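You operate a simulated robot arm through the tools that you are given. There is no shell and no other tool. Be economical: measure what you need, move in short steps, check, and stop when the job is done.

You are at the controls of a simulated two-armed robot. One attempt, no reset.

JOB
Put the second bench back green tape strip on the brown-edged table top away on the low top from the left of the second film bench. Open the grey bench right drawer, take the first bench front green tape strip and leave it inside, then shut the drawer. Take the white paper roll and leave it on top of the orange tape roll. Fetch the magenta pack and set it on top of the yellow tape roll. Press the bench scale tare key three times. Take the blue clip and put it on top of the yellow block. Do these in any order. Set down upright: white paper roll.
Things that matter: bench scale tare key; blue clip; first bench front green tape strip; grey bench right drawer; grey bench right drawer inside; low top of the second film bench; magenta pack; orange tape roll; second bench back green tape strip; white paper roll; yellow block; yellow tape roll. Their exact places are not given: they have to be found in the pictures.

The check looks at the end state, three seconds after you hand in, the way a careful person would. Anything else that was tipped, shoved, dropped, spilled or broken makes it a failure.

ROBOT AND FRAMES
Two 7-joint arms with two-finger parallel grippers on one trunk, on a base that drives. Base frame: it is fixed to the floor where the robot stands at the start and does not move with it; the origin is under the middle of the robot, x ahead of it, y to its left, z up; the surface under the hand at the start is at about z = 0.8. Lengths are in m, angles in degrees, forces in N, time in s.
The left shoulder is at the start at [0.06, 0.143, 0.926], the right one opposite. With the tool pointing down near the work surface each hand reaches from about 0.32 to 0.74 m from the robot's upright axis, wherever it stands, measured 20 degrees to its own side. Places, roughly: bench scale tare key [1.2, 2.7, 0.9]; blue clip (8x3x3 cm) [2.9, 0.1, 0.8]; first bench front green tape strip (9x4x2 cm) [0.7, 0.3, 0.8]; grey bench right drawer [-3.5, -2.5, 0.7]; grey bench right drawer inside [-3.5, -2.5, 0.6]; low top of the second film bench (20x59 cm) [-4.98, 0.68, 0.6]; magenta pack (8x4x2 cm) [0.5, 2.8, 0.8]; orange tape roll (10x10x5 cm) [0.7, 0, 0.8]; second bench back green tape strip (9x4x2 cm) [0.5, -0.2, 0.8]; white paper roll (8x8x11 cm) [0.5, 0.7, 0.4]; yellow block (9x8x4 cm) [3, -0.4, 0.8]; yellow tape roll (10x10x5 cm) [1, 5.8, 0.8]. Payload 1.57 kg a hand.
The tool frame of a hand sits at the grasp point between the pads (the TCP): z along the fingers, y along the line on which they close. The tips reach 0.03 m beyond it. The gripper opens to 0.11 m. The fingers are 0.024 m wide and 0.012 m thick; the gripper's body (0.048 by 0.112 m) begins 0.078 m behind the TCP.
Orientation is that of the tool frame in the base frame, as a unit quaternion [x, y, z, w]. With the fingers straight down and closing along the base's y, the tool's x points along the base's -x, its y along +y and its z along -z.

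CONTROLS
- The arms move only by the tool play_rows. It takes "left_rows", "right_rows" or both (then of equal length, played together; a hand with none holds still); each is a list of rows, each a list of 3 entries, a list of its own where there are three numbers: the shift along the base's x, y, z in m, then the turn, a rotation vector about the base's x, y, z in degrees, then the gripper command, from -1 (fully open) to 1 (shut), values between in proportion. In form: [[[tx, ty, tz], [ax, ay, az], hand], ...]. A call has 1 to 20 rows; each row is the pose to reach, as a shift and turn from the pose commanded when the call began. Each row takes 0.2 s and may step no farther than 0.05 m and 8.6 degrees from the row before; otherwise, or with a gripper value out of range, the whole call is refused. Where a pose cannot be reached the arm comes as near as it can. A force on the tool above 40 N (or 10 N above the force at the start of the call, whichever is more), or a blocked arm, ends the call early, and 0.2 s more pass. The fingers move at their own pace (about 0.045 m/s each) and stop on an object; they squeeze with about 21 N. The grip force told is the motor's: it shows also when the fingers shut on nothing. Time passes only in rows, and 0.2 s behind the last, so rows that repeat a pose let the fingers close. It gives the time, the measured TCP pose, the force on the tool (base axes), the opening and the grip force at its end, in the units of the frame above (readings bear some noise), with the torque about the TCP (base axes, N m) and any sound that the robot's microphone picked up.
- Cameras (640 x 400 px; columns grow to the right, rows downward): "scene" is now at [0.0337, 0.0243, 1.5378]; the picture's right is [0.31, -0.95, 0.00], its down [-0.75, -0.24, -0.61] and it looks along [0.58, 0.19, -0.79] (base axes); focal length 254 px, centre (320, 200). "left" rides on the left gripper at [0.07, -0.016, -0.141] in its tool frame; the picture's right is [0.23, 0.97, 0.00], its down [-0.86, 0.20, -0.48] and it looks along [-0.47, 0.11, 0.88] (tool axes); focal length 222 px, centre (320, 200). "right" rides on the right gripper at [0.07, 0.016, -0.141] in its tool frame; the picture's right is [-0.23, 0.97, 0.00], its down [-0.86, -0.20, -0.48] and it looks along [-0.47, -0.11, 0.88] (tool axes); focal length 222 px, centre (320, 200).
- grab_frame(camera): a new picture of that camera. No time passes.
- move_column(by): slides the trunk up (or, below 0, down) by that many m; the arms and the scene camera ride with it, the base frame stays. It gives what a move gives, with no picture.
- base_move(legs): drives the robot by 1 to 6 legs, each [ahead, left, turn to the left] in m, m and degrees, along the robot's own axes; the way and the turn of a leg run together, so that a leg with both is an arc; at most 1.5 m and 180 degrees a leg. The arms and the cameras ride along, it lands a little off, and it stops where it bumps. It gives what a move gives.
- pan_tilt(pan, tilt): turns the head with the scene camera to pan (to the left, within 86 degrees either way) and tilt (down, from -29 to 69), counted from straight ahead of the robot. It gives what a move gives.
- probe_pixels(camera, pixels): for up to 12 pixels [column, row] of the newest picture of that camera ("zoom" is the newest enlarged one), the place [x, y, z] in the base frame of the surface seen there, good to about 0.002 m, but the place of the scene camera against the robot may be out by one fixed shift of up to 0.012 m in any direction. No time passes.
- close_up(camera, box): a new picture of the part [left, top, right, bottom] of that camera's present view, enlarged. No time passes.
- sign_off(): hands the job in; it is judged then, once.

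Keep the steps short. Do not move on a guess: measure, check each grasp and each placing, and mend mistakes. In all there are 131 turns and 142 pictures (those below and enlarged ones count). Leave the grippers open and the arms clear of the work at the hand-in unless told otherwise, and finish with a single line.

The tools are called after "Request:" by a JSON object that holds its "name" and its "arguments". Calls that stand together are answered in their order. play_rows: Moves the arms, as the interface text tells. Its arguments: {"type":"object","properties":{"left_rows":{"type":"array","items":{"type":"array"}},"right_rows":{"type":"array","items":{"type":"array"}}},"required":[]} The other tools are called the same way: move_column (by) slides the trunk up or down; base_move (legs) drives the base; pan_tilt (pan, tilt) turns the head that bears the scene camera; grab_frame (camera) takes a picture; probe_pixels (camera, pixels) gives the place of the surface under pixels of a picture; close_up (camera, box) takes an enlarged picture of a part of a camera's view; sign_off () hands the job in.

At the start:

```text
t: 0.0
left_eef_pos: [0.3562, 0.2919, 1.0606]
left_tcp_rot: [0.0, 1.0, -0.001, 0.0]
left_contact_force: [-0.2, -0.3, -0.3]
left_torque: [0.01, 0.0, 0.0]
left_width: 0.1098
left_gripper_force: 0.0
right_eef_pos: [0.454, -0.0776, 1.087]
right_tcp_rot: [0.0, 1.0, 0.0, 0.0]
right_contact_force: [-0.5, -0.3, 1.3]
right_torque: [-0.03, 0.02, -0.01]
right_width: 0.1099
right_gripper_force: 0.0
trunk travel left (down, up): [-0.525, 0.065]
robot x, y, heading: [0.0001, -0.0012, -0.1]
head pan, tilt: [17.9, 52.2]
```

scene: 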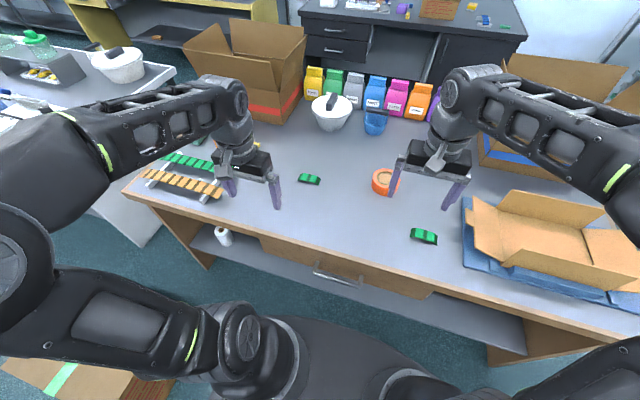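
right: 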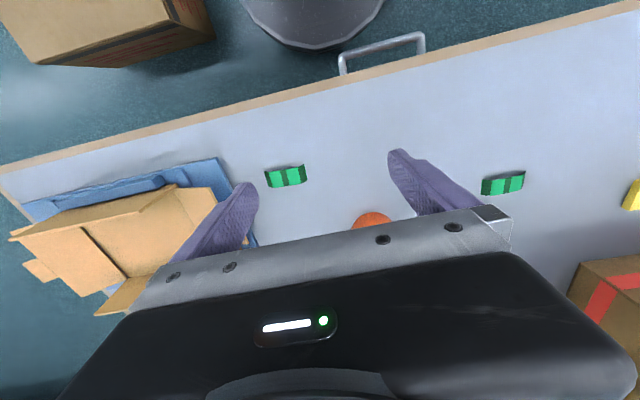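
left: 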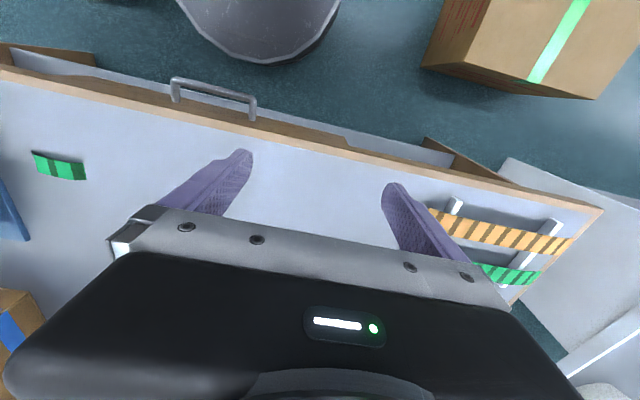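

I see two green strips at scene (309,179) and (424,236), the orange roll at (384,181), and the white roll on the lower shelf at (223,236). I'll probe these first.

Request:
{"name": "probe_pixels", "arguments": {"camera": "scene", "pixels": [[309, 179], [300, 178], [319, 180], [424, 236], [413, 235], [436, 238], [384, 181], [384, 190], [223, 236], [219, 231], [320, 215], [228, 242]]}}

Request:
{"name": "close_up", "arguments": {"camera": "scene", "box": [280, 150, 460, 262]}}

Request:
{"name": "close_up", "arguments": {"camera": "scene", "box": [160, 200, 320, 300]}}

```text
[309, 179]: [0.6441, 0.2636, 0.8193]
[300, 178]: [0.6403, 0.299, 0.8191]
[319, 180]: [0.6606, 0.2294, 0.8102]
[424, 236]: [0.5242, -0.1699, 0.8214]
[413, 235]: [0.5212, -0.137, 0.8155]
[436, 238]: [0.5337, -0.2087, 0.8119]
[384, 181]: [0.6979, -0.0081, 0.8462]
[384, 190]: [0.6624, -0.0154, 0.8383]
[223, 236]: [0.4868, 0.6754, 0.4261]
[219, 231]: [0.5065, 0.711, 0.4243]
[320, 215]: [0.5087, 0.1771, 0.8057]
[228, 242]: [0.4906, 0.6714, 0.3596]
```

```text
3.56 times, centred on (370, 206) of scene
```

zoom: 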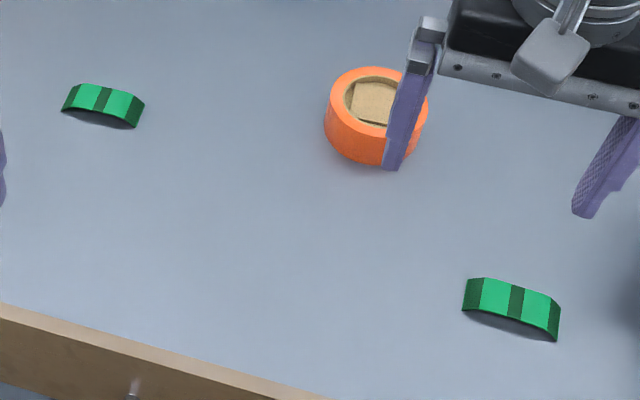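

```text
4.00 times, centred on (240, 250) of scene
```

zoom: 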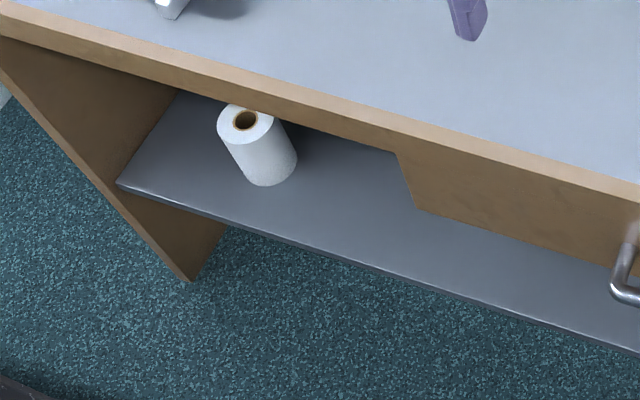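

Roll stands on the lower shelf, under the table top. I'll measure table edge, shelf, and the carton on the floor before driving.

Request:
{"name": "probe_pixels", "arguments": {"camera": "scene", "pixels": [[240, 235], [140, 200], [200, 245], [60, 370], [130, 390], [300, 285], [170, 175], [350, 280], [600, 330], [500, 320], [186, 228], [216, 268]]}}

Request:
{"name": "probe_pixels", "arguments": {"camera": "zoom", "pixels": [[245, 120], [225, 120], [270, 120], [245, 106], [247, 135], [268, 184], [120, 184], [330, 255], [150, 45], [380, 130], [235, 165], [295, 160]]}}

Request:
{"name": "probe_pixels", "arguments": {"camera": "left", "pixels": [[440, 60], [480, 30], [560, 95], [590, 20], [520, 70], [260, 50], [420, 160], [590, 205]]}}

```text
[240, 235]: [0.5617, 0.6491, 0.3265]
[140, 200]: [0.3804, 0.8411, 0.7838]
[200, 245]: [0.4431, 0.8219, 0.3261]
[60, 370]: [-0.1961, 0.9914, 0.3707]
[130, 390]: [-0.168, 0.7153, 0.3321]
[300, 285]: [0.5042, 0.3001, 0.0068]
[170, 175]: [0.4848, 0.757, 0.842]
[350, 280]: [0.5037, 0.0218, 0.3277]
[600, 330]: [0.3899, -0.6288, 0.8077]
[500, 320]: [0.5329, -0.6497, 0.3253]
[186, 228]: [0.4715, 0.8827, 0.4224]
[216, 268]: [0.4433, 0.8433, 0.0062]
```

```text
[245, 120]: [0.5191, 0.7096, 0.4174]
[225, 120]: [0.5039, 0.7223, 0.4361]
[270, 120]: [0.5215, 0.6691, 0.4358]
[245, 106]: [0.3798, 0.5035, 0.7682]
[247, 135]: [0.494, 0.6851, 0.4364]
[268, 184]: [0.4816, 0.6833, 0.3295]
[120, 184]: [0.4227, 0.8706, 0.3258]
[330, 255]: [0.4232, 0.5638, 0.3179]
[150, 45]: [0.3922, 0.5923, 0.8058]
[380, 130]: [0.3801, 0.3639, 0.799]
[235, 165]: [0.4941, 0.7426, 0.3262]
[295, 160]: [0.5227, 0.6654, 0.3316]
```

```text
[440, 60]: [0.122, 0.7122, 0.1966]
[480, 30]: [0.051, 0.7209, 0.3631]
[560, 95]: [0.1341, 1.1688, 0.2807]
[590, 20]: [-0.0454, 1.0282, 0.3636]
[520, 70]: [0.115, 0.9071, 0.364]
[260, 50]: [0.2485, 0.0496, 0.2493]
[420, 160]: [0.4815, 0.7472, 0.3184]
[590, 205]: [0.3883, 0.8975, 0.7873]
```

Request:
{"name": "probe_pixels", "arguments": {"camera": "scene", "pixels": [[30, 170], [20, 260], [60, 330], [10, 210], [100, 120], [220, 345], [40, 120], [560, 120]]}}

Request:
{"name": "base_move", "arguments": {"legs": [[-0.28, 0, 0]]}}

```text
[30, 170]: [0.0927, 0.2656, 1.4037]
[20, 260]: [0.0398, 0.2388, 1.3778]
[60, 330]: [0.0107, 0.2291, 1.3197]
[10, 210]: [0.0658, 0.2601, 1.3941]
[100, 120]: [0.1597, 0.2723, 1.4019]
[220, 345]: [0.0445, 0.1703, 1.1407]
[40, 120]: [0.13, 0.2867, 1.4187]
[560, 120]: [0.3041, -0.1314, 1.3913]
```

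```text
t: 1.9
left_eef_pos: [0.0782, 0.2931, 1.0613]
left_tcp_rot: [0.0, 1.0, 0.0, 0.0]
left_contact_force: [-0.2, 0.7, -1.0]
left_torque: [0.0, -0.01, -0.01]
left_width: 0.1102
left_gripper_force: 0.1
right_eef_pos: [0.1743, -0.0801, 1.0878]
right_tcp_rot: [0.0, 1.0, -0.001, 0.0]
right_contact_force: [-0.3, 0.3, 0.4]
right_torque: [0.02, 0.02, 0.01]
right_width: 0.1102
right_gripper_force: 0.1
trunk travel left (down, up): [-0.525, 0.065]
robot x, y, heading: [-0.2738, 0.0063, 0.1]
head pan, tilt: [17.9, 52.2]
```

Elbows are held high, so there's room. Next: slide left along the table front and lower the trunk.

Request:
{"name": "base_move", "arguments": {"legs": [[0, 0.36, 0]]}}

Request:
{"name": "move_column", "arguments": {"by": -0.4}}

Request:
{"name": "play_rows", "arguments": {"left_rows": [[[0, 0, 0], [0, -8.5, 0], -1], [[0, 0, 0], [0, -17, 0], -1], [[0, 0, 0], [0, -25.5, 0], -1], [[0, 0, 0], [0, -34, 0], -1], [[0, 0, 0], [0, -42.5, 0], -1], [[0, 0, 0], [0, -51, 0], -1], [[0, 0, 0], [0, -60, 0], -1]]}}

```text
t: 4.2
left_eef_pos: [0.0727, 0.6505, 1.0608]
left_tcp_rot: [-0.006, 1.0, 0.0, 0.001]
left_contact_force: [-0.1, 0.6, -0.3]
left_torque: [-0.04, 0.0, 0.03]
left_width: 0.1099
left_gripper_force: 0.1
right_eef_pos: [0.1757, 0.2813, 1.0881]
right_tcp_rot: [-0.006, 1.0, 0.0, 0.0]
right_contact_force: [-1.2, 0.1, 0.2]
right_torque: [0.0, 0.04, -0.02]
right_width: 0.1099
right_gripper_force: 0.1
trunk travel left (down, up): [-0.525, 0.065]
robot x, y, heading: [-0.2813, 0.3557, 0.7]
head pan, tilt: [17.9, 52.2]
```

```text
t: 8.1
left_eef_pos: [0.0729, 0.6504, 0.6608]
left_tcp_rot: [-0.005, 1.0, 0.0, 0.0]
left_contact_force: [-0.2, 0.1, 0.8]
left_torque: [0.01, 0.02, 0.0]
left_width: 0.1101
left_gripper_force: 0.1
right_eef_pos: [0.1752, 0.2794, 0.6882]
right_tcp_rot: [-0.006, 1.0, 0.0, 0.001]
right_contact_force: [0.7, 0.4, 0.8]
right_torque: [-0.01, 0.0, -0.02]
right_width: 0.11
right_gripper_force: 0.1
trunk travel left (down, up): [-0.125, 0.465]
robot x, y, heading: [-0.2811, 0.3558, 0.7]
head pan, tilt: [17.9, 52.2]
```

```text
refused: row 7 steps farther than a row can; nothing moved
```

Request:
{"name": "play_rows", "arguments": {"left_rows": [[[0, 0, -0.03], [0, -8.5, 0], -1], [[0.02, 0, -0.06], [0, -17, 0], -1], [[0.04, 0, -0.1], [0, -25.5, 0], -1], [[0.07, 0.01, -0.13], [0, -34, 0], -1], [[0.1, 0.02, -0.16], [0, -42.5, 0], -1], [[0.13, 0.03, -0.19], [0, -51, 0], -1], [[0.16, 0.04, -0.22], [0, -59.5, 0], -1], [[0.2, 0.04, -0.24], [0, -62, 0], -1]]}}

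Request:
{"name": "grab_frame", "arguments": {"camera": "left"}}

Request:
{"name": "grab_frame", "arguments": {"camera": "scene"}}

```text
t: 9.9
left_eef_pos: [0.2728, 0.6891, 0.4232]
left_tcp_rot: [-0.006, 0.857, -0.003, 0.516]
left_contact_force: [-0.2, 0.8, 0.3]
left_torque: [0.01, 0.02, -0.03]
left_width: 0.1102
left_gripper_force: 0.2
left hand out of reach, approached as far as the arm can: row 5
right_eef_pos: [0.1744, 0.2803, 0.6884]
right_tcp_rot: [-0.007, 1.0, 0.0, 0.0]
right_contact_force: [-0.8, 0.0, -0.9]
right_torque: [0.01, -0.01, 0.02]
right_width: 0.11
right_gripper_force: 0.1
trunk travel left (down, up): [-0.125, 0.465]
robot x, y, heading: [-0.2813, 0.3527, 0.6]
head pan, tilt: [17.9, 52.2]
```

```text
136 pictures are left
```

left: 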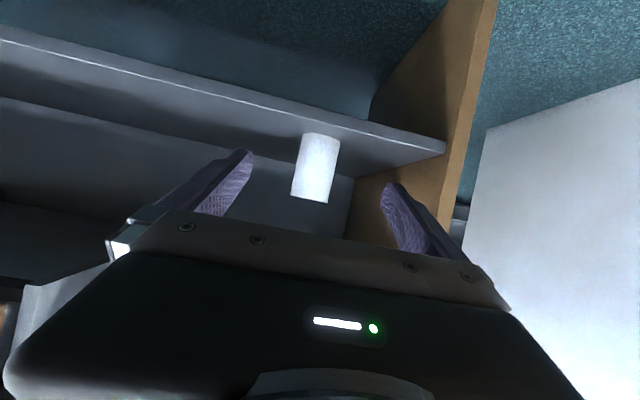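

```text
135 pictures are left
```

scene: 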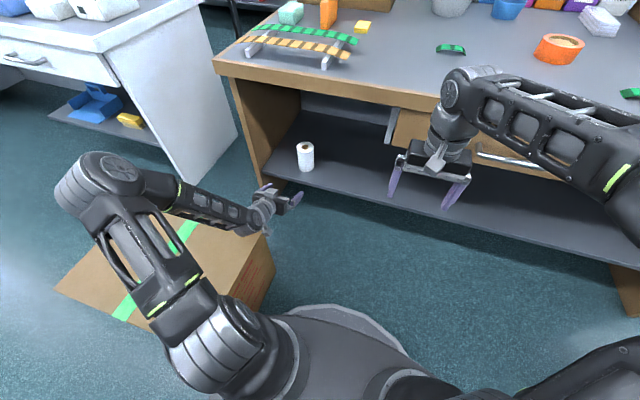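

The roll is seen at left cam (316,168) and scene (305,156). Probing both.

Request:
{"name": "probe_pixels", "arguments": {"camera": "left", "pixels": [[302, 165], [316, 168], [331, 170], [320, 138], [312, 196], [300, 125]]}}

Request:
{"name": "probe_pixels", "arguments": {"camera": "scene", "pixels": [[299, 157], [305, 158], [311, 158], [305, 147], [307, 168], [110, 200], [210, 215]]}}

```text
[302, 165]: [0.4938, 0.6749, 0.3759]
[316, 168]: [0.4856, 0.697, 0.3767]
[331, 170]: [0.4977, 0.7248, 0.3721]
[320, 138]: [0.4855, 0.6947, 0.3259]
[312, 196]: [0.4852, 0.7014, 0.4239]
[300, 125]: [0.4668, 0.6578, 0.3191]
```

```text
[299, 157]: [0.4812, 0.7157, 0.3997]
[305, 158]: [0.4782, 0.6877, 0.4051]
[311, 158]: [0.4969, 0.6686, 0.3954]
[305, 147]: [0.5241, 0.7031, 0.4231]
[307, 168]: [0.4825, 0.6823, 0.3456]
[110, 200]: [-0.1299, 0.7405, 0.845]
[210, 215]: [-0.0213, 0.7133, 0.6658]
```

Roll centre measured (0.525, 0.700), z 0.32–0.43. Moving in with open fingers, then closing.

Request:
{"name": "play_rows", "arguments": {"left_rows": [[[0.04, 0.003, -0.01], [0, 0, 0], -1], [[0.08, 0.006, -0.02], [0, 0, 0], -1], [[0.12, 0.011, -0.03], [0, 0, 0], -1], [[0.16, 0.011, -0.035], [0, 0, 0], -1], [[0.19, 0.011, -0.038], [0, 0, 0], -1], [[0.22, 0.011, -0.038], [0, 0, 0], -1], [[0.245, 0.011, -0.038], [0, 0, 0], -1], [[0.248, 0.011, -0.038], [0, 0, 0], -1]]}}

Request:
{"name": "grab_frame", "arguments": {"camera": "left"}}

```text
t: 11.7
left_eef_pos: [0.5217, 0.699, 0.3858]
left_tcp_rot: [-0.005, 0.857, -0.003, 0.515]
left_contact_force: [0.3, 0.7, -0.1]
left_torque: [0.02, 0.01, -0.01]
left_width: 0.1102
left_gripper_force: 0.1
right_eef_pos: [0.1755, 0.28, 0.6893]
right_tcp_rot: [-0.006, 1.0, 0.0, 0.0]
right_contact_force: [0.0, -0.3, -0.4]
right_torque: [0.03, 0.0, 0.01]
right_width: 0.11
right_gripper_force: 0.1
trunk travel left (down, up): [-0.125, 0.465]
robot x, y, heading: [-0.2827, 0.351, 0.8]
head pan, tilt: [17.9, 52.2]
```

```text
134 pictures are left
```

left: 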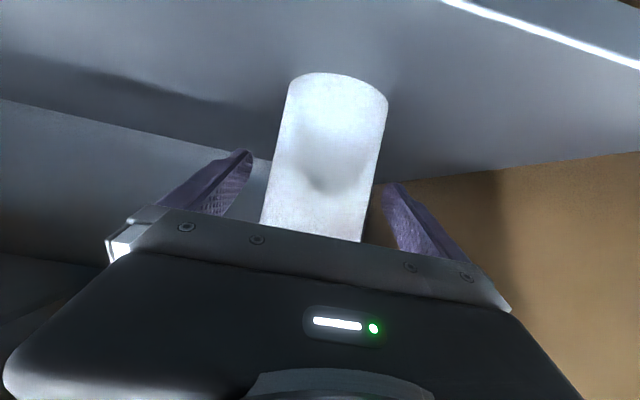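

Roll sits between the fingers. Closing, then a small lift.

Request:
{"name": "play_rows", "arguments": {"left_rows": [[[0, 0, 0], [0, 0, 0], 1], [[0, 0, 0], [0, 0, 0], 1], [[0, 0, 0], [0, 0, 0], 1], [[0, 0, 0], [0, 0, 0], 1], [[0, 0, 0], [0, 0, 0], 1], [[0, 0, 0.02], [0, 0, 0], 1], [[0, 0, 0.04], [0, 0, 0], 1]]}}

Request:
{"name": "grab_frame", "arguments": {"camera": "left"}}

```text
t: 13.3
left_eef_pos: [0.5189, 0.6996, 0.4232]
left_tcp_rot: [-0.005, 0.857, -0.004, 0.515]
left_contact_force: [0.1, 0.0, -2.7]
left_torque: [0.0, 0.0, 0.0]
left_width: 0.0696
left_gripper_force: 21.0
right_eef_pos: [0.1751, 0.2804, 0.6883]
right_tcp_rot: [-0.006, 1.0, 0.001, 0.0]
right_contact_force: [0.8, 0.4, 0.5]
right_torque: [-0.02, 0.0, -0.02]
right_width: 0.1099
right_gripper_force: 0.1
trunk travel left (down, up): [-0.125, 0.465]
robot x, y, heading: [-0.2761, 0.3537, 0.8]
head pan, tilt: [17.9, 52.2]
```

```text
133 pictures are left
```

left: 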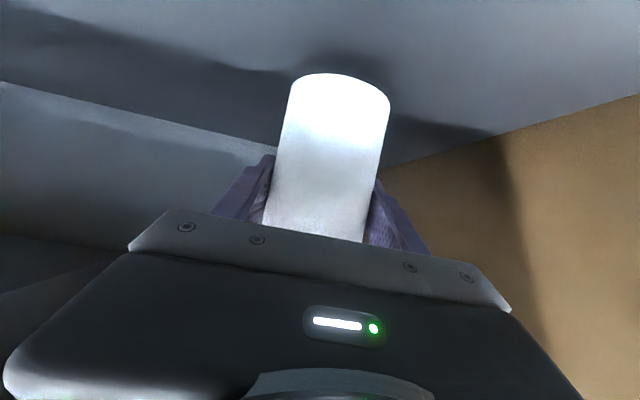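

Held (width 0.070). Withdrawing, then raising the trunk.

Request:
{"name": "play_rows", "arguments": {"left_rows": [[[-0.04, 0, 0], [0, 0, 0], 1], [[-0.08, 0, 0], [0, 0, 0], 1], [[-0.12, 0, 0], [0, 0, 0], 1], [[-0.16, 0, 0], [0, 0, 0], 1], [[-0.2, 0, 0], [0, 0, 0], 1], [[-0.24, 0, 0], [0, 0, 0], 1], [[-0.28, 0, 0], [0, 0, 0], 1]]}}

Request:
{"name": "move_column", "arguments": {"by": 0.43}}

Request:
{"name": "play_rows", "arguments": {"left_rows": [[[0, -0.03, 0.04], [0, 0, 0], 1], [[0, -0.05, 0.08], [0, 0, 0], 1], [[0, -0.05, 0.12], [0, 0, 0], 1], [[0, -0.05, 0.15], [0, 0, 0], 1]]}}

Request:
{"name": "grab_frame", "arguments": {"camera": "scene"}}

```text
t: 14.9
left_eef_pos: [0.2395, 0.699, 0.4179]
left_tcp_rot: [-0.005, 0.857, -0.003, 0.516]
left_contact_force: [0.6, -0.1, -1.4]
left_torque: [0.02, -0.02, -0.01]
left_width: 0.0692
left_gripper_force: 20.8
right_eef_pos: [0.1755, 0.279, 0.688]
right_tcp_rot: [-0.006, 1.0, 0.0, 0.0]
right_contact_force: [0.3, -0.4, 0.0]
right_torque: [0.01, 0.0, 0.03]
right_width: 0.1102
right_gripper_force: 0.3
trunk travel left (down, up): [-0.125, 0.465]
robot x, y, heading: [-0.2783, 0.354, 0.7]
head pan, tilt: [17.9, 52.2]
```

```text
refused: 0.43 is not a number from -0.4 to 0.4
```

```text
t: 15.9
left_eef_pos: [0.2381, 0.65, 0.5691]
left_tcp_rot: [-0.006, 0.857, -0.003, 0.515]
left_contact_force: [-0.2, -0.6, -2.1]
left_torque: [-0.01, 0.0, 0.0]
left_width: 0.0696
left_gripper_force: 21.0
right_eef_pos: [0.175, 0.28, 0.6883]
right_tcp_rot: [-0.007, 1.0, 0.0, 0.001]
right_contact_force: [0.2, -0.2, 0.2]
right_torque: [0.0, 0.0, -0.02]
right_width: 0.1099
right_gripper_force: 0.0
trunk travel left (down, up): [-0.125, 0.465]
robot x, y, heading: [-0.2845, 0.3557, 1.0]
head pan, tilt: [17.9, 52.2]
```

```text
132 pictures are left
```

scene: 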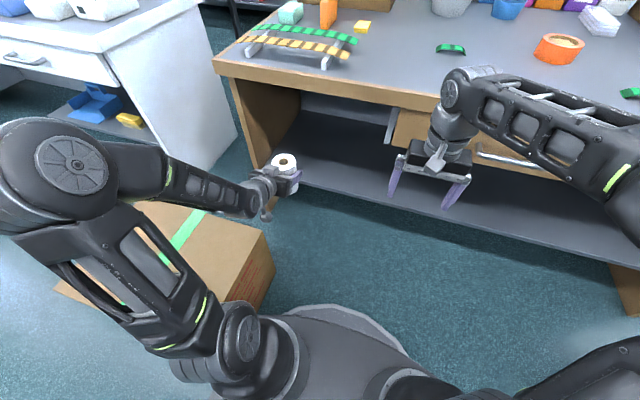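

Request:
{"name": "move_column", "arguments": {"by": 0.4}}

Request:
{"name": "base_move", "arguments": {"legs": [[0, -0.55, -0.8]]}}

Request:
{"name": "pan_tilt", "arguments": {"pan": 0, "tilt": 45}}

Request:
{"name": "grab_frame", "arguments": {"camera": "scene"}}

```text
t: 19.7
left_eef_pos: [0.241, 0.6496, 0.9697]
left_tcp_rot: [-0.006, 0.857, -0.003, 0.515]
left_contact_force: [-0.8, -0.2, -2.2]
left_torque: [0.0, 0.0, -0.03]
left_width: 0.0693
left_gripper_force: 20.7
right_eef_pos: [0.1749, 0.2797, 1.0878]
right_tcp_rot: [-0.006, 1.0, 0.0, 0.0]
right_contact_force: [-0.4, 0.0, -0.2]
right_torque: [-0.07, -0.03, 0.0]
right_width: 0.1102
right_gripper_force: 0.1
trunk travel left (down, up): [-0.525, 0.065]
robot x, y, heading: [-0.2783, 0.3523, 0.8]
head pan, tilt: [17.9, 52.2]
```

```text
t: 22.7
left_eef_pos: [0.2483, 0.1094, 0.9699]
left_tcp_rot: [-0.001, 0.858, -0.006, 0.514]
left_contact_force: [-0.4, 0.7, -1.8]
left_torque: [-0.01, 0.02, 0.02]
left_width: 0.0694
left_gripper_force: 20.9
right_eef_pos: [0.1786, -0.2595, 1.0866]
right_tcp_rot: [-0.002, 1.0, 0.0, 0.0]
right_contact_force: [0.4, -0.3, 0.3]
right_torque: [0.02, -0.01, 0.03]
right_width: 0.11
right_gripper_force: 0.0
trunk travel left (down, up): [-0.525, 0.065]
robot x, y, heading: [-0.279, -0.1822, 0.1]
head pan, tilt: [17.9, 52.2]
stopped in leg 1: the robot was blocked; the commanded pose is now the measured one
```

```text
t: 23.5
left_eef_pos: [0.2479, 0.1099, 0.9703]
left_tcp_rot: [-0.001, 0.857, -0.007, 0.515]
left_contact_force: [-0.1, 0.0, -1.3]
left_torque: [0.01, 0.04, 0.03]
left_width: 0.0695
left_gripper_force: 21.5
right_eef_pos: [0.1775, -0.2577, 1.0868]
right_tcp_rot: [-0.002, 1.0, 0.0, 0.0]
right_contact_force: [0.9, 0.4, -0.2]
right_torque: [0.0, -0.01, -0.01]
right_width: 0.1098
right_gripper_force: 0.1
trunk travel left (down, up): [-0.525, 0.065]
robot x, y, heading: [-0.2734, -0.1792, 0.4]
head pan, tilt: [0.0, 45.0]
```

```text
131 pictures are left
```

scene: 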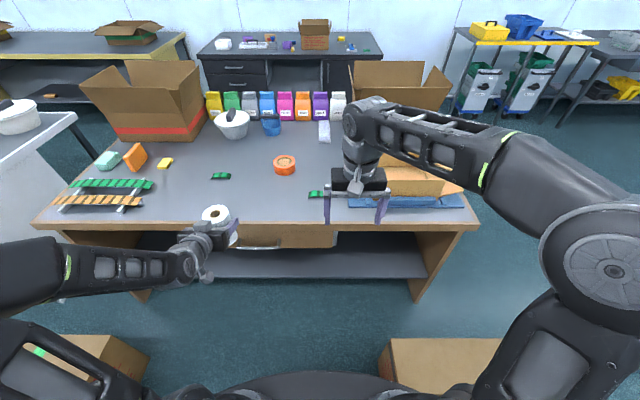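

The base was blocked by the carton on the right. Check that it didn't shift, and measure the orange roll.

Request:
{"name": "close_up", "arguments": {"camera": "scene", "box": [320, 300, 480, 400]}}

Request:
{"name": "probe_pixels", "arguments": {"camera": "scene", "pixels": [[382, 341], [499, 341], [440, 360], [382, 370], [284, 158], [284, 172], [276, 164], [293, 164], [215, 212], [100, 340], [390, 400], [430, 345]]}}

Request:
{"name": "close_up", "arguments": {"camera": "scene", "box": [200, 130, 360, 230]}}

```text
4.00 times, centred on (400, 350) of scene
```

zoom: 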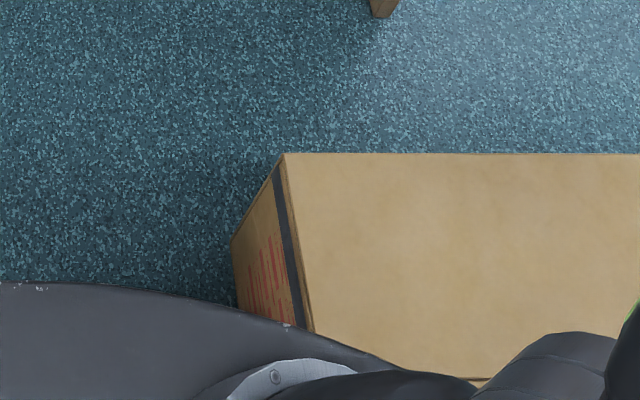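

```text
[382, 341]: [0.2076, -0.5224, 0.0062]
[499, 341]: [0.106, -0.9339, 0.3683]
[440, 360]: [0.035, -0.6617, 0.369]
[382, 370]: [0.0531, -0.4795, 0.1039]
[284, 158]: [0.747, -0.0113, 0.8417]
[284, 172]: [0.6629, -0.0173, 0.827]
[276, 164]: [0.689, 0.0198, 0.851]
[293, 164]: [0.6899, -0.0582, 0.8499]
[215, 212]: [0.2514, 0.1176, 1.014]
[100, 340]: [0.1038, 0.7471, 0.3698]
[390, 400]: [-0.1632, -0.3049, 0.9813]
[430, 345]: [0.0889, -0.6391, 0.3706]
```

```text
4.00 times, centred on (280, 180) of scene
```

zoom: 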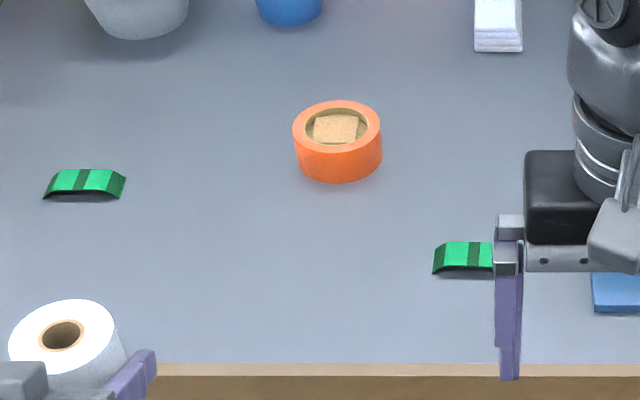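

Carton doesn't appear shifted (corner still near (0.11,-0.47)). Moving off it to the left, then forward to the table.

Request:
{"name": "base_move", "arguments": {"legs": [[0, 0.06, 0], [0.27, 0, 0]]}}

Request:
{"name": "grab_frame", "arguments": {"camera": "right"}}

Request:
{"name": "grab_frame", "arguments": {"camera": "left"}}

```text
t: 26.0
left_eef_pos: [0.5202, 0.1777, 0.9695]
left_tcp_rot: [-0.004, 0.858, -0.004, 0.514]
left_contact_force: [0.0, 0.3, -1.1]
left_torque: [-0.01, 0.0, 0.02]
left_width: 0.0694
left_gripper_force: 20.7
right_eef_pos: [0.4545, -0.1915, 1.0862]
right_tcp_rot: [-0.006, 1.0, 0.0, 0.0]
right_contact_force: [-0.1, 0.1, -0.2]
right_torque: [-0.02, 0.06, 0.03]
right_width: 0.11
right_gripper_force: 0.1
trunk travel left (down, up): [-0.525, 0.065]
robot x, y, heading: [-0.003, -0.1191, 0.6]
head pan, tilt: [0.0, 45.0]
```

```text
128 pictures are left
```

right: 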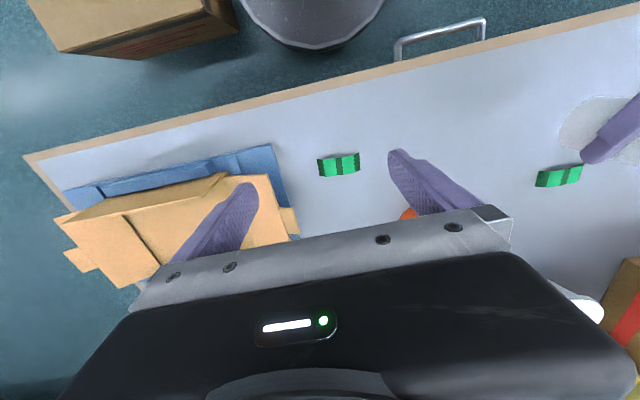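

```text
127 pictures are left
```

left: 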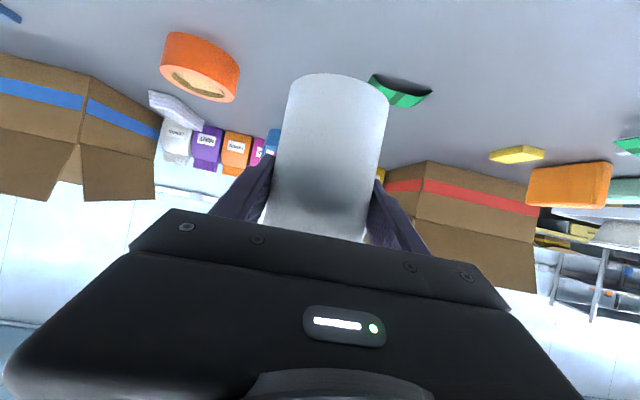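

Left cam sees the orange roll at (200,70). Probing rim and roll bottom.

Request:
{"name": "probe_pixels", "arguments": {"camera": "left", "pixels": [[163, 70], [237, 82], [196, 72], [210, 99], [200, 50], [180, 88], [225, 72], [234, 94], [320, 82], [335, 78], [310, 100], [380, 105]]}}

Request:
{"name": "close_up", "arguments": {"camera": "left", "box": [140, 20, 300, 120]}}

```text
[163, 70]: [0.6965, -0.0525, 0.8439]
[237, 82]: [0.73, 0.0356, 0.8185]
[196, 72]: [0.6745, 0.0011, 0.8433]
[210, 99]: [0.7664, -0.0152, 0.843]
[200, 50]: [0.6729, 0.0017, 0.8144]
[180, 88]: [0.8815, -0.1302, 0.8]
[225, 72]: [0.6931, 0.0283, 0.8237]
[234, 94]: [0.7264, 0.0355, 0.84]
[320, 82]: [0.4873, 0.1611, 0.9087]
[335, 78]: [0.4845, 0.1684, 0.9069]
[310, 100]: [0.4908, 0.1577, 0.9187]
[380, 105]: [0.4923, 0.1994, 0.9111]
```

```text
4.00 times, centred on (220, 70) of left
```

zoom: 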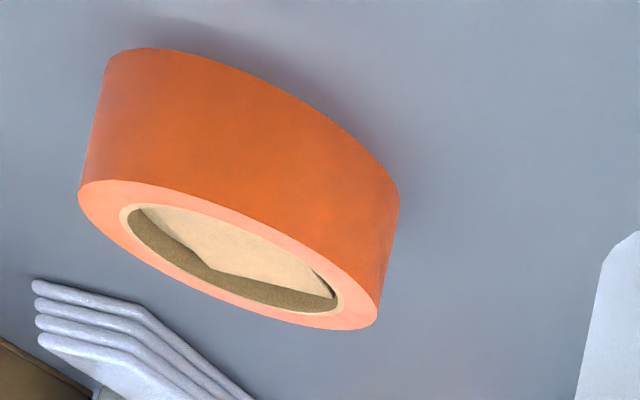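

Request:
{"name": "probe_pixels", "arguments": {"camera": "zoom", "pixels": [[84, 198], [374, 315], [220, 206], [150, 185], [290, 322], [300, 245], [345, 280], [110, 225], [180, 275], [375, 290], [480, 150]]}}

```text
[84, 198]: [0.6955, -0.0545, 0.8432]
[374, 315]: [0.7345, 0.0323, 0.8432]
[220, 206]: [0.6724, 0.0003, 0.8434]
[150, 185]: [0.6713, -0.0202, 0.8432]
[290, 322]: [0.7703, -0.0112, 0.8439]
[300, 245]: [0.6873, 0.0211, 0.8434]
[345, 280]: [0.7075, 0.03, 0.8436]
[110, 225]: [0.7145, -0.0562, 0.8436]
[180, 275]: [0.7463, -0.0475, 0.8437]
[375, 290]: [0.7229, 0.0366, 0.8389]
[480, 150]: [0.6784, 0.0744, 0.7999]
```

Orange roll centre fits (0.719,-0.011), top 0.8435; white roll bottom is 0.063 below the TCP. Moving over it while the right hand moves aside.

Request:
{"name": "play_rows", "arguments": {"left_rows": [[[0.0, 0, 0], [0, 0, 0], 1], [[0.0, 0, 0], [0, 0, 0], 1], [[0.03, -0.03, 0], [0, 0, 0], 1], [[0.06, -0.06, 0], [0, 0, 0], 1], [[0.09, -0.09, 0], [0, 0, 0], 1], [[0.12, -0.12, 0], [0, 0, 0], 1], [[0.15, -0.15, 0], [0, 0, 0], 1], [[0.175, -0.17, 0], [0, 0, 0], 1], [[0.199, -0.189, 0], [0, 0, 0], 1], [[0.199, -0.189, -0.02], [0, 0, 0], 1], [[0.199, -0.189, -0.04], [0, 0, 0], 1]], "right_rows": [[[-0.03, -0.02, 0.02], [0, 0, 0], -1], [[-0.06, -0.04, 0.04], [0, 0, 0], -1], [[-0.1, -0.06, 0.05], [0, 0, 0], -1], [[-0.12, -0.09, 0.05], [0, 0, 0], -1], [[-0.12, -0.09, 0.05], [0, 0, 0], -1], [[-0.12, -0.09, 0.05], [0, 0, 0], -1], [[-0.12, -0.09, 0.05], [0, 0, 0], -1], [[-0.12, -0.09, 0.05], [0, 0, 0], -1], [[-0.12, -0.09, 0.05], [0, 0, 0], -1], [[-0.12, -0.09, 0.05], [0, 0, 0], -1], [[-0.12, -0.09, 0.05], [0, 0, 0], -1]]}}

Request:
{"name": "grab_frame", "arguments": {"camera": "left"}}

Request:
{"name": "grab_frame", "arguments": {"camera": "scene"}}

```text
t: 28.4
left_eef_pos: [0.7198, -0.0119, 0.9323]
left_tcp_rot: [-0.004, 0.857, -0.004, 0.515]
left_contact_force: [-0.1, 0.4, -1.1]
left_torque: [-0.03, -0.03, -0.01]
left_width: 0.0693
left_gripper_force: 21.3
right_eef_pos: [0.34, -0.2949, 1.121]
right_tcp_rot: [-0.006, 1.0, -0.001, 0.0]
right_contact_force: [0.4, 0.1, -0.1]
right_torque: [0.0, 0.04, 0.02]
right_width: 0.1102
right_gripper_force: 0.0
right hand out of reach, approached as far as the arm can: row 2, 3, 4, 5, 6, 7, 8, 9, 10, 11
trunk travel left (down, up): [-0.525, 0.065]
robot x, y, heading: [0.0001, -0.1185, 0.5]
head pan, tilt: [0.0, 45.0]
```

```text
125 pictures are left
```

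left: 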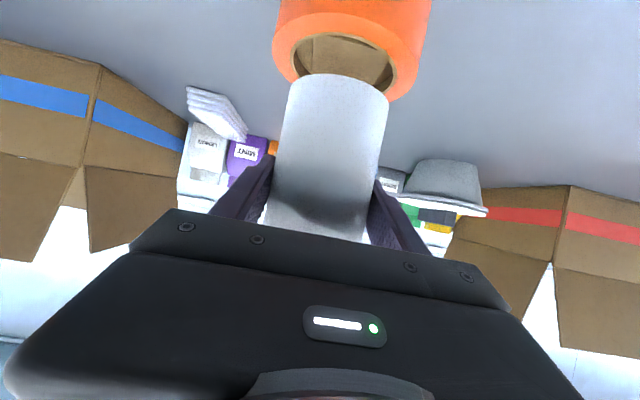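

```text
124 pictures are left
```

scene: 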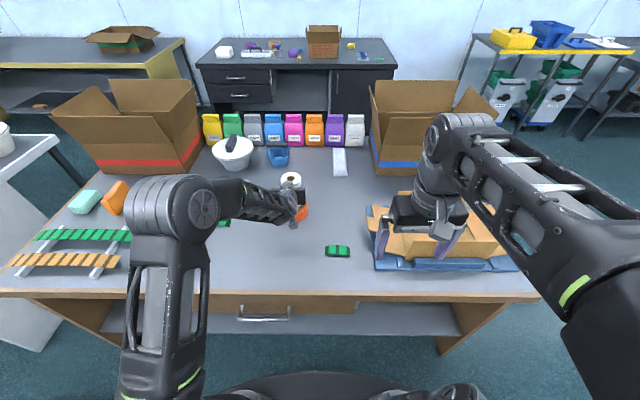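

Centred over the orange roll. Lowering gently.

Request:
{"name": "play_rows", "arguments": {"left_rows": [[[0, 0, -0.01], [0, 0, 0], 1], [[0, 0, -0.018], [0, 0, 0], 1], [[0, 0, -0.021], [0, 0, 0], 1], [[0, 0, -0.023], [0, 0, 0], 1], [[0, 0, -0.023], [0, 0, 0], 1]]}}

Request:
{"name": "grab_frame", "arguments": {"camera": "left"}}

Request:
{"name": "close_up", "arguments": {"camera": "scene", "box": [230, 150, 358, 230]}}

```text
t: 29.6
left_eef_pos: [0.7196, -0.0111, 0.9108]
left_tcp_rot: [-0.005, 0.856, -0.003, 0.517]
left_contact_force: [0.5, 0.9, 12.8]
left_torque: [0.44, 0.08, -0.02]
left_width: 0.0694
left_gripper_force: 21.5
right_eef_pos: [0.3366, -0.2937, 1.1201]
right_tcp_rot: [-0.006, 1.0, -0.002, 0.001]
right_contact_force: [-0.1, 0.2, 0.1]
right_torque: [-0.04, -0.04, -0.02]
right_width: 0.1102
right_gripper_force: 0.1
trunk travel left (down, up): [-0.525, 0.065]
robot x, y, heading: [-0.0002, -0.1161, 0.5]
head pan, tilt: [0.0, 45.0]
```

```text
123 pictures are left
```

left: 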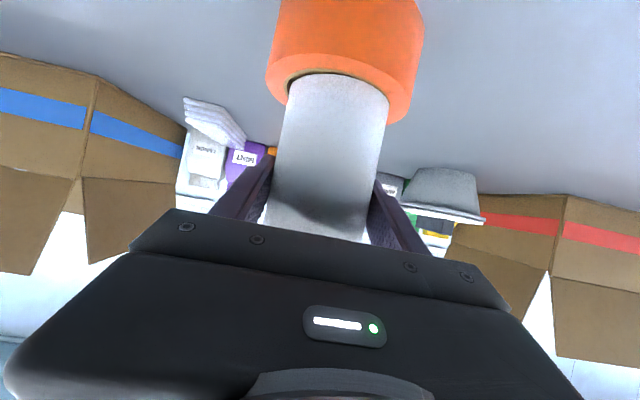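

```text
5.00 times, centred on (294, 190) of scene
```

zoom: 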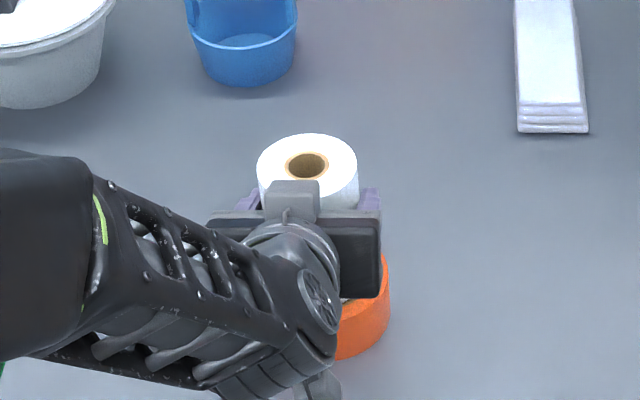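

Contact felt (≈13 N). Relieving pressure slightly, opening, and backing out along the fingers.

Request:
{"name": "play_rows", "arguments": {"left_rows": [[[0, 0, 0.001], [0, 0, 0], 1], [[0, 0, 0.001], [0, 0, 0], 0.2], [[0, 0, 0.001], [0, 0, 0], -0.5], [[0, 0, 0.001], [0, 0, 0], -1], [[0, 0, 0.001], [0, 0, 0], -1], [[0, 0, 0.001], [0, 0, 0], -1], [[-0.03, 0, 0.016], [0, 0, 0], -1], [[-0.07, 0, 0.038], [0, 0, 0], -1], [[-0.1, 0, 0.055], [0, 0, 0], -1], [[-0.13, 0, 0.08], [0, 0, 0], -1], [[-0.16, 0.02, 0.11], [0, 0, 0], -1], [[-0.18, 0.05, 0.13], [0, 0, 0], -1]]}}

Request:
{"name": "grab_frame", "arguments": {"camera": "left"}}

Request:
{"name": "close_up", "arguments": {"camera": "scene", "box": [230, 150, 358, 230]}}

```text
t: 32.2
left_eef_pos: [0.5407, 0.0391, 1.0392]
left_tcp_rot: [-0.005, 0.857, -0.003, 0.515]
left_contact_force: [0.2, 0.2, 0.7]
left_torque: [-0.01, -0.01, -0.04]
left_width: 0.1099
left_gripper_force: 0.1
right_eef_pos: [0.3369, -0.2928, 1.1192]
right_tcp_rot: [-0.007, 1.0, -0.001, 0.001]
right_contact_force: [0.5, -0.6, 0.1]
right_torque: [0.03, 0.0, 0.0]
right_width: 0.11
right_gripper_force: 0.1
trunk travel left (down, up): [-0.525, 0.065]
robot x, y, heading: [-0.0004, -0.1167, 0.6]
head pan, tilt: [0.0, 45.0]
```

```text
121 pictures are left
```

left: 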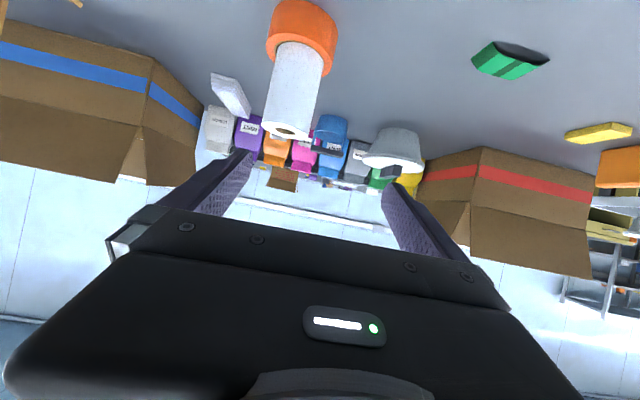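

```text
5.00 times, centred on (294, 190) of scene
```

zoom: 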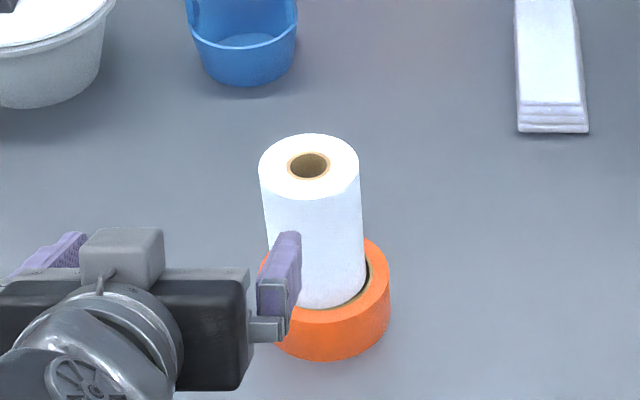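

White roll stands upright on the orange roll. Now the strips: level the left hand back to straight down while moving near strip A, and bring the right hand over strip B.

Request:
{"name": "play_rows", "arguments": {"left_rows": [[[0.0, 0.03, 0], [0, 8, 0], -1], [[0.0, 0.06, 0], [0, 16, 0], -1], [[0.0, 0.09, 0], [0, 24, 0], -1], [[0.01, 0.12, 0], [0, 32, 0], -1], [[0.02, 0.15, 0], [0, 40, 0], -1], [[0.03, 0.18, 0], [0, 48, 0], -1], [[0.04, 0.21, 0], [0, 56, 0], -1], [[0.04, 0.22, 0], [0, 62, 0], -1]], "right_rows": [[[0.03, 0.0, -0.0], [0, 0, -8], -1], [[0.06, 0.0, -0.0], [0, 0, -16], -1], [[0.09, 0.02, -0.02], [0, 0, -24], -1], [[0.1, 0.04, -0.04], [0, 0, -32], -1], [[0.1, 0.06, -0.06], [0, 0, -40], -1], [[0.1, 0.08, -0.08], [0, 0, -48], -1], [[0.1, 0.08, -0.08], [0, 0, -56], -1], [[0.1, 0.08, -0.08], [0, 0, -64], -1]]}}

Request:
{"name": "grab_frame", "arguments": {"camera": "left"}}

Request:
{"name": "grab_frame", "arguments": {"camera": "right"}}

```text
t: 34.0
left_eef_pos: [0.5574, 0.2393, 1.0126]
left_tcp_rot: [-0.009, 1.0, 0.002, 0.006]
left_contact_force: [0.2, -0.3, -0.2]
left_torque: [-0.03, 0.02, 0.01]
left_width: 0.11
left_gripper_force: 0.1
left hand out of reach, approached as far as the arm can: row 8
right_eef_pos: [0.4362, -0.2131, 1.0395]
right_tcp_rot: [0.525, 0.851, 0.001, 0.0]
right_contact_force: [-0.7, -0.4, -0.3]
right_torque: [-0.02, -0.01, -0.02]
right_width: 0.1098
right_gripper_force: 0.1
trunk travel left (down, up): [-0.525, 0.065]
robot x, y, heading: [0.0025, -0.1194, 0.6]
head pan, tilt: [0.0, 45.0]
```

```text
119 pictures are left
```

left: 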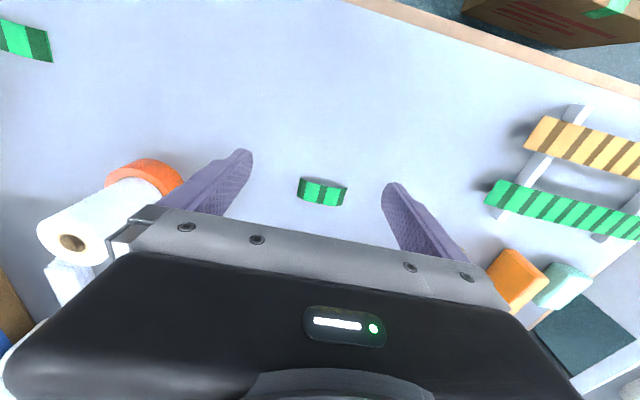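

```text
118 pictures are left
```

right: 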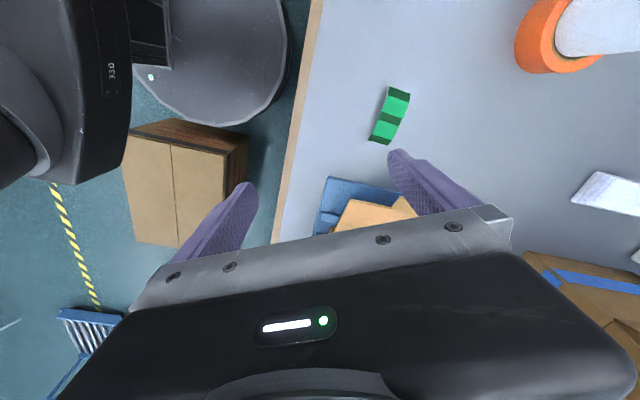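

Request:
{"name": "close_up", "arguments": {"camera": "right", "box": [350, 75, 430, 155]}}

Request:
{"name": "probe_pixels", "arguments": {"camera": "right", "pixels": [[397, 97], [390, 118], [384, 132], [380, 118], [401, 120], [420, 118]]}}

Request:
{"name": "close_up", "arguments": {"camera": "left", "box": [290, 165, 354, 221]}}

Request:
{"name": "probe_pixels", "arguments": {"camera": "left", "pixels": [[305, 189], [322, 192], [340, 194], [324, 184], [320, 202], [324, 175]]}}

```text
5.00 times, centred on (390, 115) of right
```

zoom: 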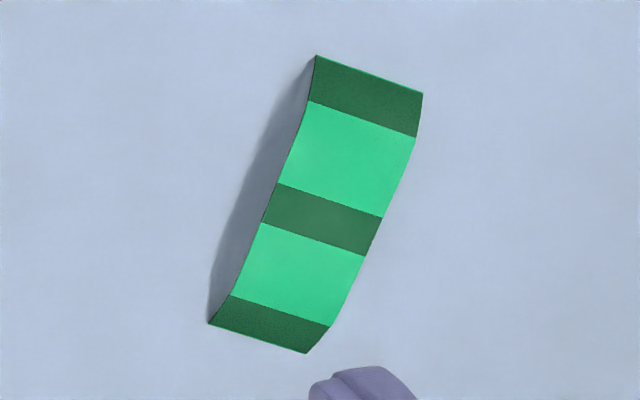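

```text
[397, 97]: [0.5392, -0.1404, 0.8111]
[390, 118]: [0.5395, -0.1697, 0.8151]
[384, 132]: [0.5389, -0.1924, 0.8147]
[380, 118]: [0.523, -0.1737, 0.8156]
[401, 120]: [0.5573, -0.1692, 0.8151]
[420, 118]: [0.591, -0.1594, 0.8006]
```

```text
7.14 times, centred on (322, 193) of left
```

zoom: 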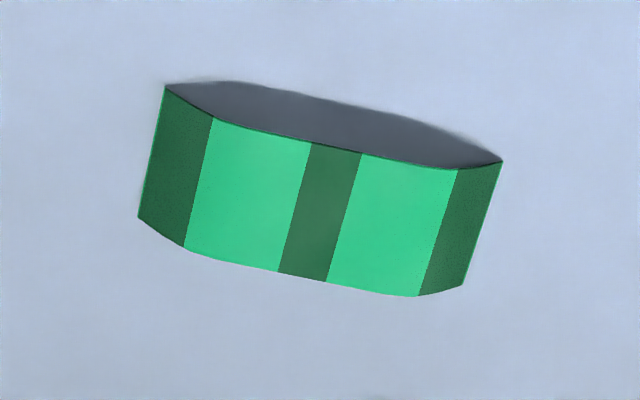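

```text
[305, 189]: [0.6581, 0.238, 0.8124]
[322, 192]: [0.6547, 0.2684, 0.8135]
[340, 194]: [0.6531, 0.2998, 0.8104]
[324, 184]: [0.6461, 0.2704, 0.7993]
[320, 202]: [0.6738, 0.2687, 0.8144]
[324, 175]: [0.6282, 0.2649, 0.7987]
```

Strip B centre (0.540,-0.168), strip A centre (0.659,0.268), both lying along y, tops at 0.815 on a table at 0.799. Bring both hands above with fingers closing along x.

Request:
{"name": "play_rows", "arguments": {"left_rows": [[[0.02, 0, -0.02], [0, 0, 8.5], -1], [[0.04, 0, -0.04], [0, 0, 17], -1], [[0.06, 0.01, -0.06], [0, 0, 25.5], -1], [[0.08, 0.02, -0.08], [0, 0, 34], -1], [[0.1, 0.03, -0.1], [0, 0, 42.5], -1], [[0.1, 0.03, -0.1], [0, 0, 51], -1], [[0.1, 0.03, -0.1], [0, 0, 59.5], -1], [[0.1, 0.03, -0.1], [0, 0, 68], -1], [[0.1, 0.03, -0.1], [0, 0, 76.5], -1], [[0.1, 0.03, -0.1], [0, 0, 85], -1], [[0.1, 0.03, -0.1], [0, 0, 90], -1]], "right_rows": [[[0.02, 0, -0.02], [0, 0, -5], -1], [[0.04, 0, -0.04], [0, 0, -10], -1], [[0.06, 0.01, -0.06], [0, 0, -15], -1], [[0.08, 0.02, -0.08], [0, 0, -20], -1], [[0.104, 0.03, -0.11], [0, 0, -26], -1], [[0.104, 0.045, -0.14], [0, 0, -26.6], -1], [[0.104, 0.045, -0.14], [0, 0, -26.6], -1], [[0.104, 0.045, -0.14], [0, 0, -26.6], -1], [[0.104, 0.045, -0.14], [0, 0, -26.6], -1], [[0.104, 0.045, -0.14], [0, 0, -26.6], -1], [[0.104, 0.045, -0.14], [0, 0, -26.6], -1]]}}

Request:
{"name": "grab_frame", "arguments": {"camera": "left"}}

Request:
{"name": "grab_frame", "arguments": {"camera": "right"}}

```text
t: 36.4
left_eef_pos: [0.6572, 0.2679, 0.9122]
left_tcp_rot: [0.712, -0.702, 0.0, 0.001]
left_contact_force: [-0.4, -0.1, 1.0]
left_torque: [-0.01, -0.03, -0.02]
left_width: 0.1097
left_gripper_force: 0.0
right_eef_pos: [0.5411, -0.1666, 0.9015]
right_tcp_rot: [0.707, 0.707, 0.001, 0.0]
right_contact_force: [0.4, -0.3, -1.4]
right_torque: [0.01, 0.0, 0.01]
right_width: 0.1101
right_gripper_force: 0.0
trunk travel left (down, up): [-0.525, 0.065]
robot x, y, heading: [0.0011, -0.1174, 0.6]
head pan, tilt: [0.0, 45.0]
```

```text
115 pictures are left
```

left: 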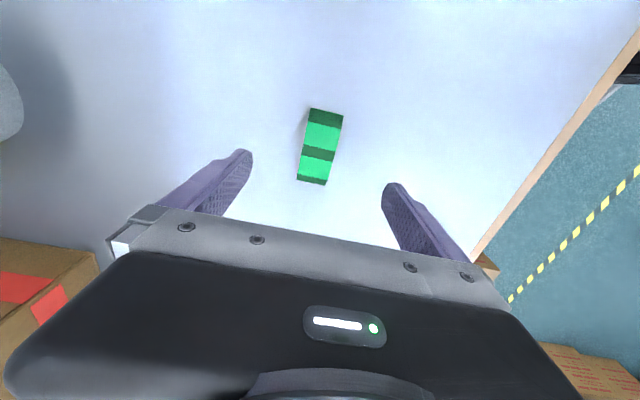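

```text
114 pictures are left
```

right: 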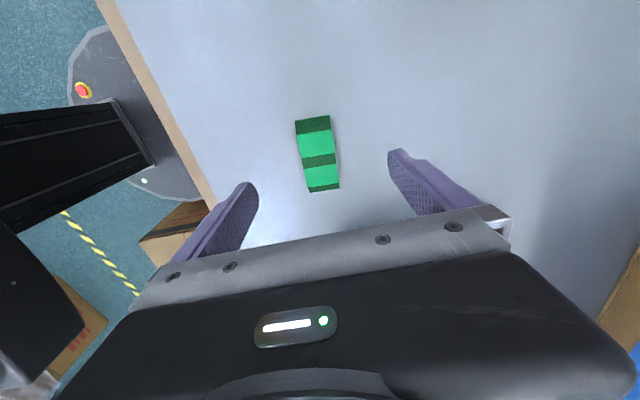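

Request:
{"name": "probe_pixels", "arguments": {"camera": "left", "pixels": [[319, 153], [303, 151], [333, 156], [325, 115], [314, 175], [360, 150]]}}

Request:
{"name": "probe_pixels", "arguments": {"camera": "right", "pixels": [[318, 161], [303, 163], [333, 158], [313, 122], [323, 184], [280, 160]]}}

```text
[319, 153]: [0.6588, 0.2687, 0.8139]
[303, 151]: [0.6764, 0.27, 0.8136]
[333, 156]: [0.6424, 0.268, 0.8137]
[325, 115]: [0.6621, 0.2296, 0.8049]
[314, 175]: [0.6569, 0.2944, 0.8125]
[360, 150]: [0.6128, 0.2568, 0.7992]
```

```text
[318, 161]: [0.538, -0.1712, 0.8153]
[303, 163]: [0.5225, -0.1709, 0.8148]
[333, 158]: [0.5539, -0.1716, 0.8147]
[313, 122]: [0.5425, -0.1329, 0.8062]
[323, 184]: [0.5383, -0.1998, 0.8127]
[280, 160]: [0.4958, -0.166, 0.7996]
```

Centres confirmed. Descending to fingertips ~3 mm above the table and closing.

Request:
{"name": "play_rows", "arguments": {"left_rows": [[[0.002, 0, -0.03], [0, 0, -2], -1], [[0.002, 0, -0.06], [0, 0, -4], -1], [[0.002, 0, -0.073], [0, 0, -4], -1], [[0.002, 0, -0.079], [0, 0, -4], -1], [[0.002, 0, -0.079], [0, 0, -4], -1], [[0.002, 0, -0.079], [0, 0, -4], 0.0], [[0.002, 0, -0.079], [0, 0, -4], 1], [[0.002, 0, -0.079], [0, 0, -4], 1], [[0.002, 0, -0.079], [0, 0, -4], 1], [[0.002, 0, -0.079], [0, 0, -4], 1], [[0.002, 0, -0.079], [0, 0, -4], 1]], "right_rows": [[[-0.003, -0.004, -0.03], [0, 0, -1.5], -1], [[-0.003, -0.004, -0.055], [0, 0, -3], -1], [[-0.003, -0.004, -0.064], [0, 0, -3], -1], [[-0.003, -0.004, -0.068], [0, 0, -3], -1], [[-0.003, -0.004, -0.068], [0, 0, -3], -1], [[-0.003, -0.004, -0.068], [0, 0, -3], 0.0], [[-0.003, -0.004, -0.068], [0, 0, -3], 1], [[-0.003, -0.004, -0.068], [0, 0, -3], 1], [[-0.003, -0.004, -0.068], [0, 0, -3], 1], [[-0.003, -0.004, -0.068], [0, 0, -3], 1], [[-0.003, -0.004, -0.068], [0, 0, -3], 1]]}}

Request:
{"name": "play_rows", "arguments": {"left_rows": [[[0, 0, 0.02], [0, 0, 0], 1], [[0, 0, 0.05], [0, 0, 0], 1], [[0, 0, 0.09], [0, 0, 0], 1]], "right_rows": [[[0, 0, 0.02], [0, 0, 0], 1], [[0, 0, 0.05], [0, 0, 0], 1], [[0, 0, 0.09], [0, 0, 0], 1]]}}

Request:
{"name": "grab_frame", "arguments": {"camera": "left"}}

Request:
{"name": "grab_frame", "arguments": {"camera": "right"}}

```text
t: 38.8
left_eef_pos: [0.66, 0.2681, 0.8337]
left_tcp_rot: [-0.686, 0.728, 0.0, 0.0]
left_contact_force: [1.0, 1.0, -0.6]
left_torque: [0.01, 0.04, -0.02]
left_width: 0.0346
left_gripper_force: 21.3
right_eef_pos: [0.5386, -0.1734, 0.8326]
right_tcp_rot: [0.725, 0.689, -0.001, 0.0]
right_contact_force: [0.6, 0.3, 1.1]
right_torque: [-0.01, 0.02, -0.02]
right_width: 0.035
right_gripper_force: 21.0
trunk travel left (down, up): [-0.525, 0.065]
robot x, y, heading: [-0.0023, -0.1164, 0.5]
head pan, tilt: [0.0, 45.0]
```

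```text
t: 39.6
left_eef_pos: [0.6548, 0.2652, 0.9237]
left_tcp_rot: [-0.685, 0.728, -0.002, 0.002]
left_contact_force: [-0.3, -0.1, 0.6]
left_torque: [-0.02, 0.0, 0.0]
left_width: 0.0346
left_gripper_force: 21.4
left hand out of reach, approached as far as the arm can: row 3
right_eef_pos: [0.538, -0.1734, 0.9202]
right_tcp_rot: [0.725, 0.689, 0.0, 0.0]
right_contact_force: [-0.4, -0.6, 0.2]
right_torque: [-0.04, -0.03, -0.02]
right_width: 0.0349
right_gripper_force: 21.1
trunk travel left (down, up): [-0.525, 0.065]
robot x, y, heading: [-0.0029, -0.1154, 0.6]
head pan, tilt: [0.0, 45.0]
```

```text
113 pictures are left
```

left: 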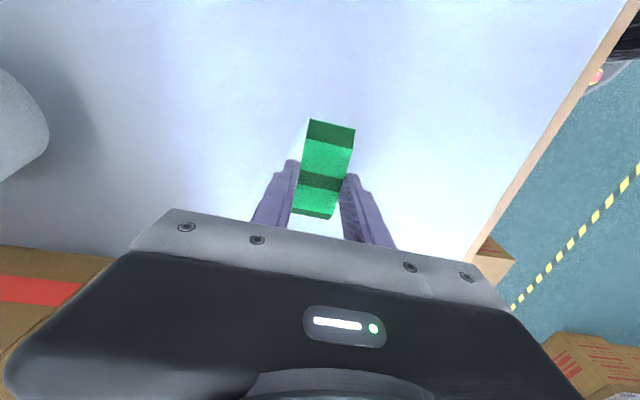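

```text
112 pictures are left
```

right: 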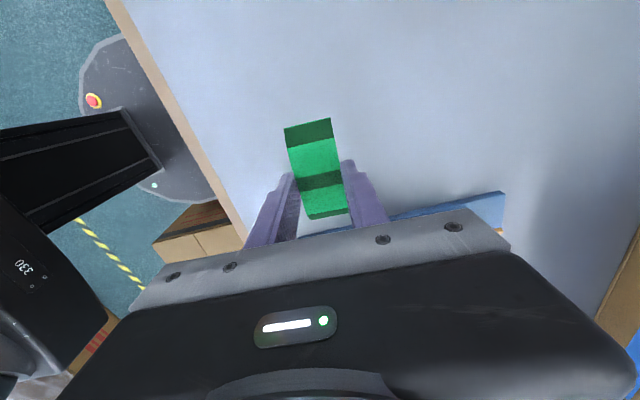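

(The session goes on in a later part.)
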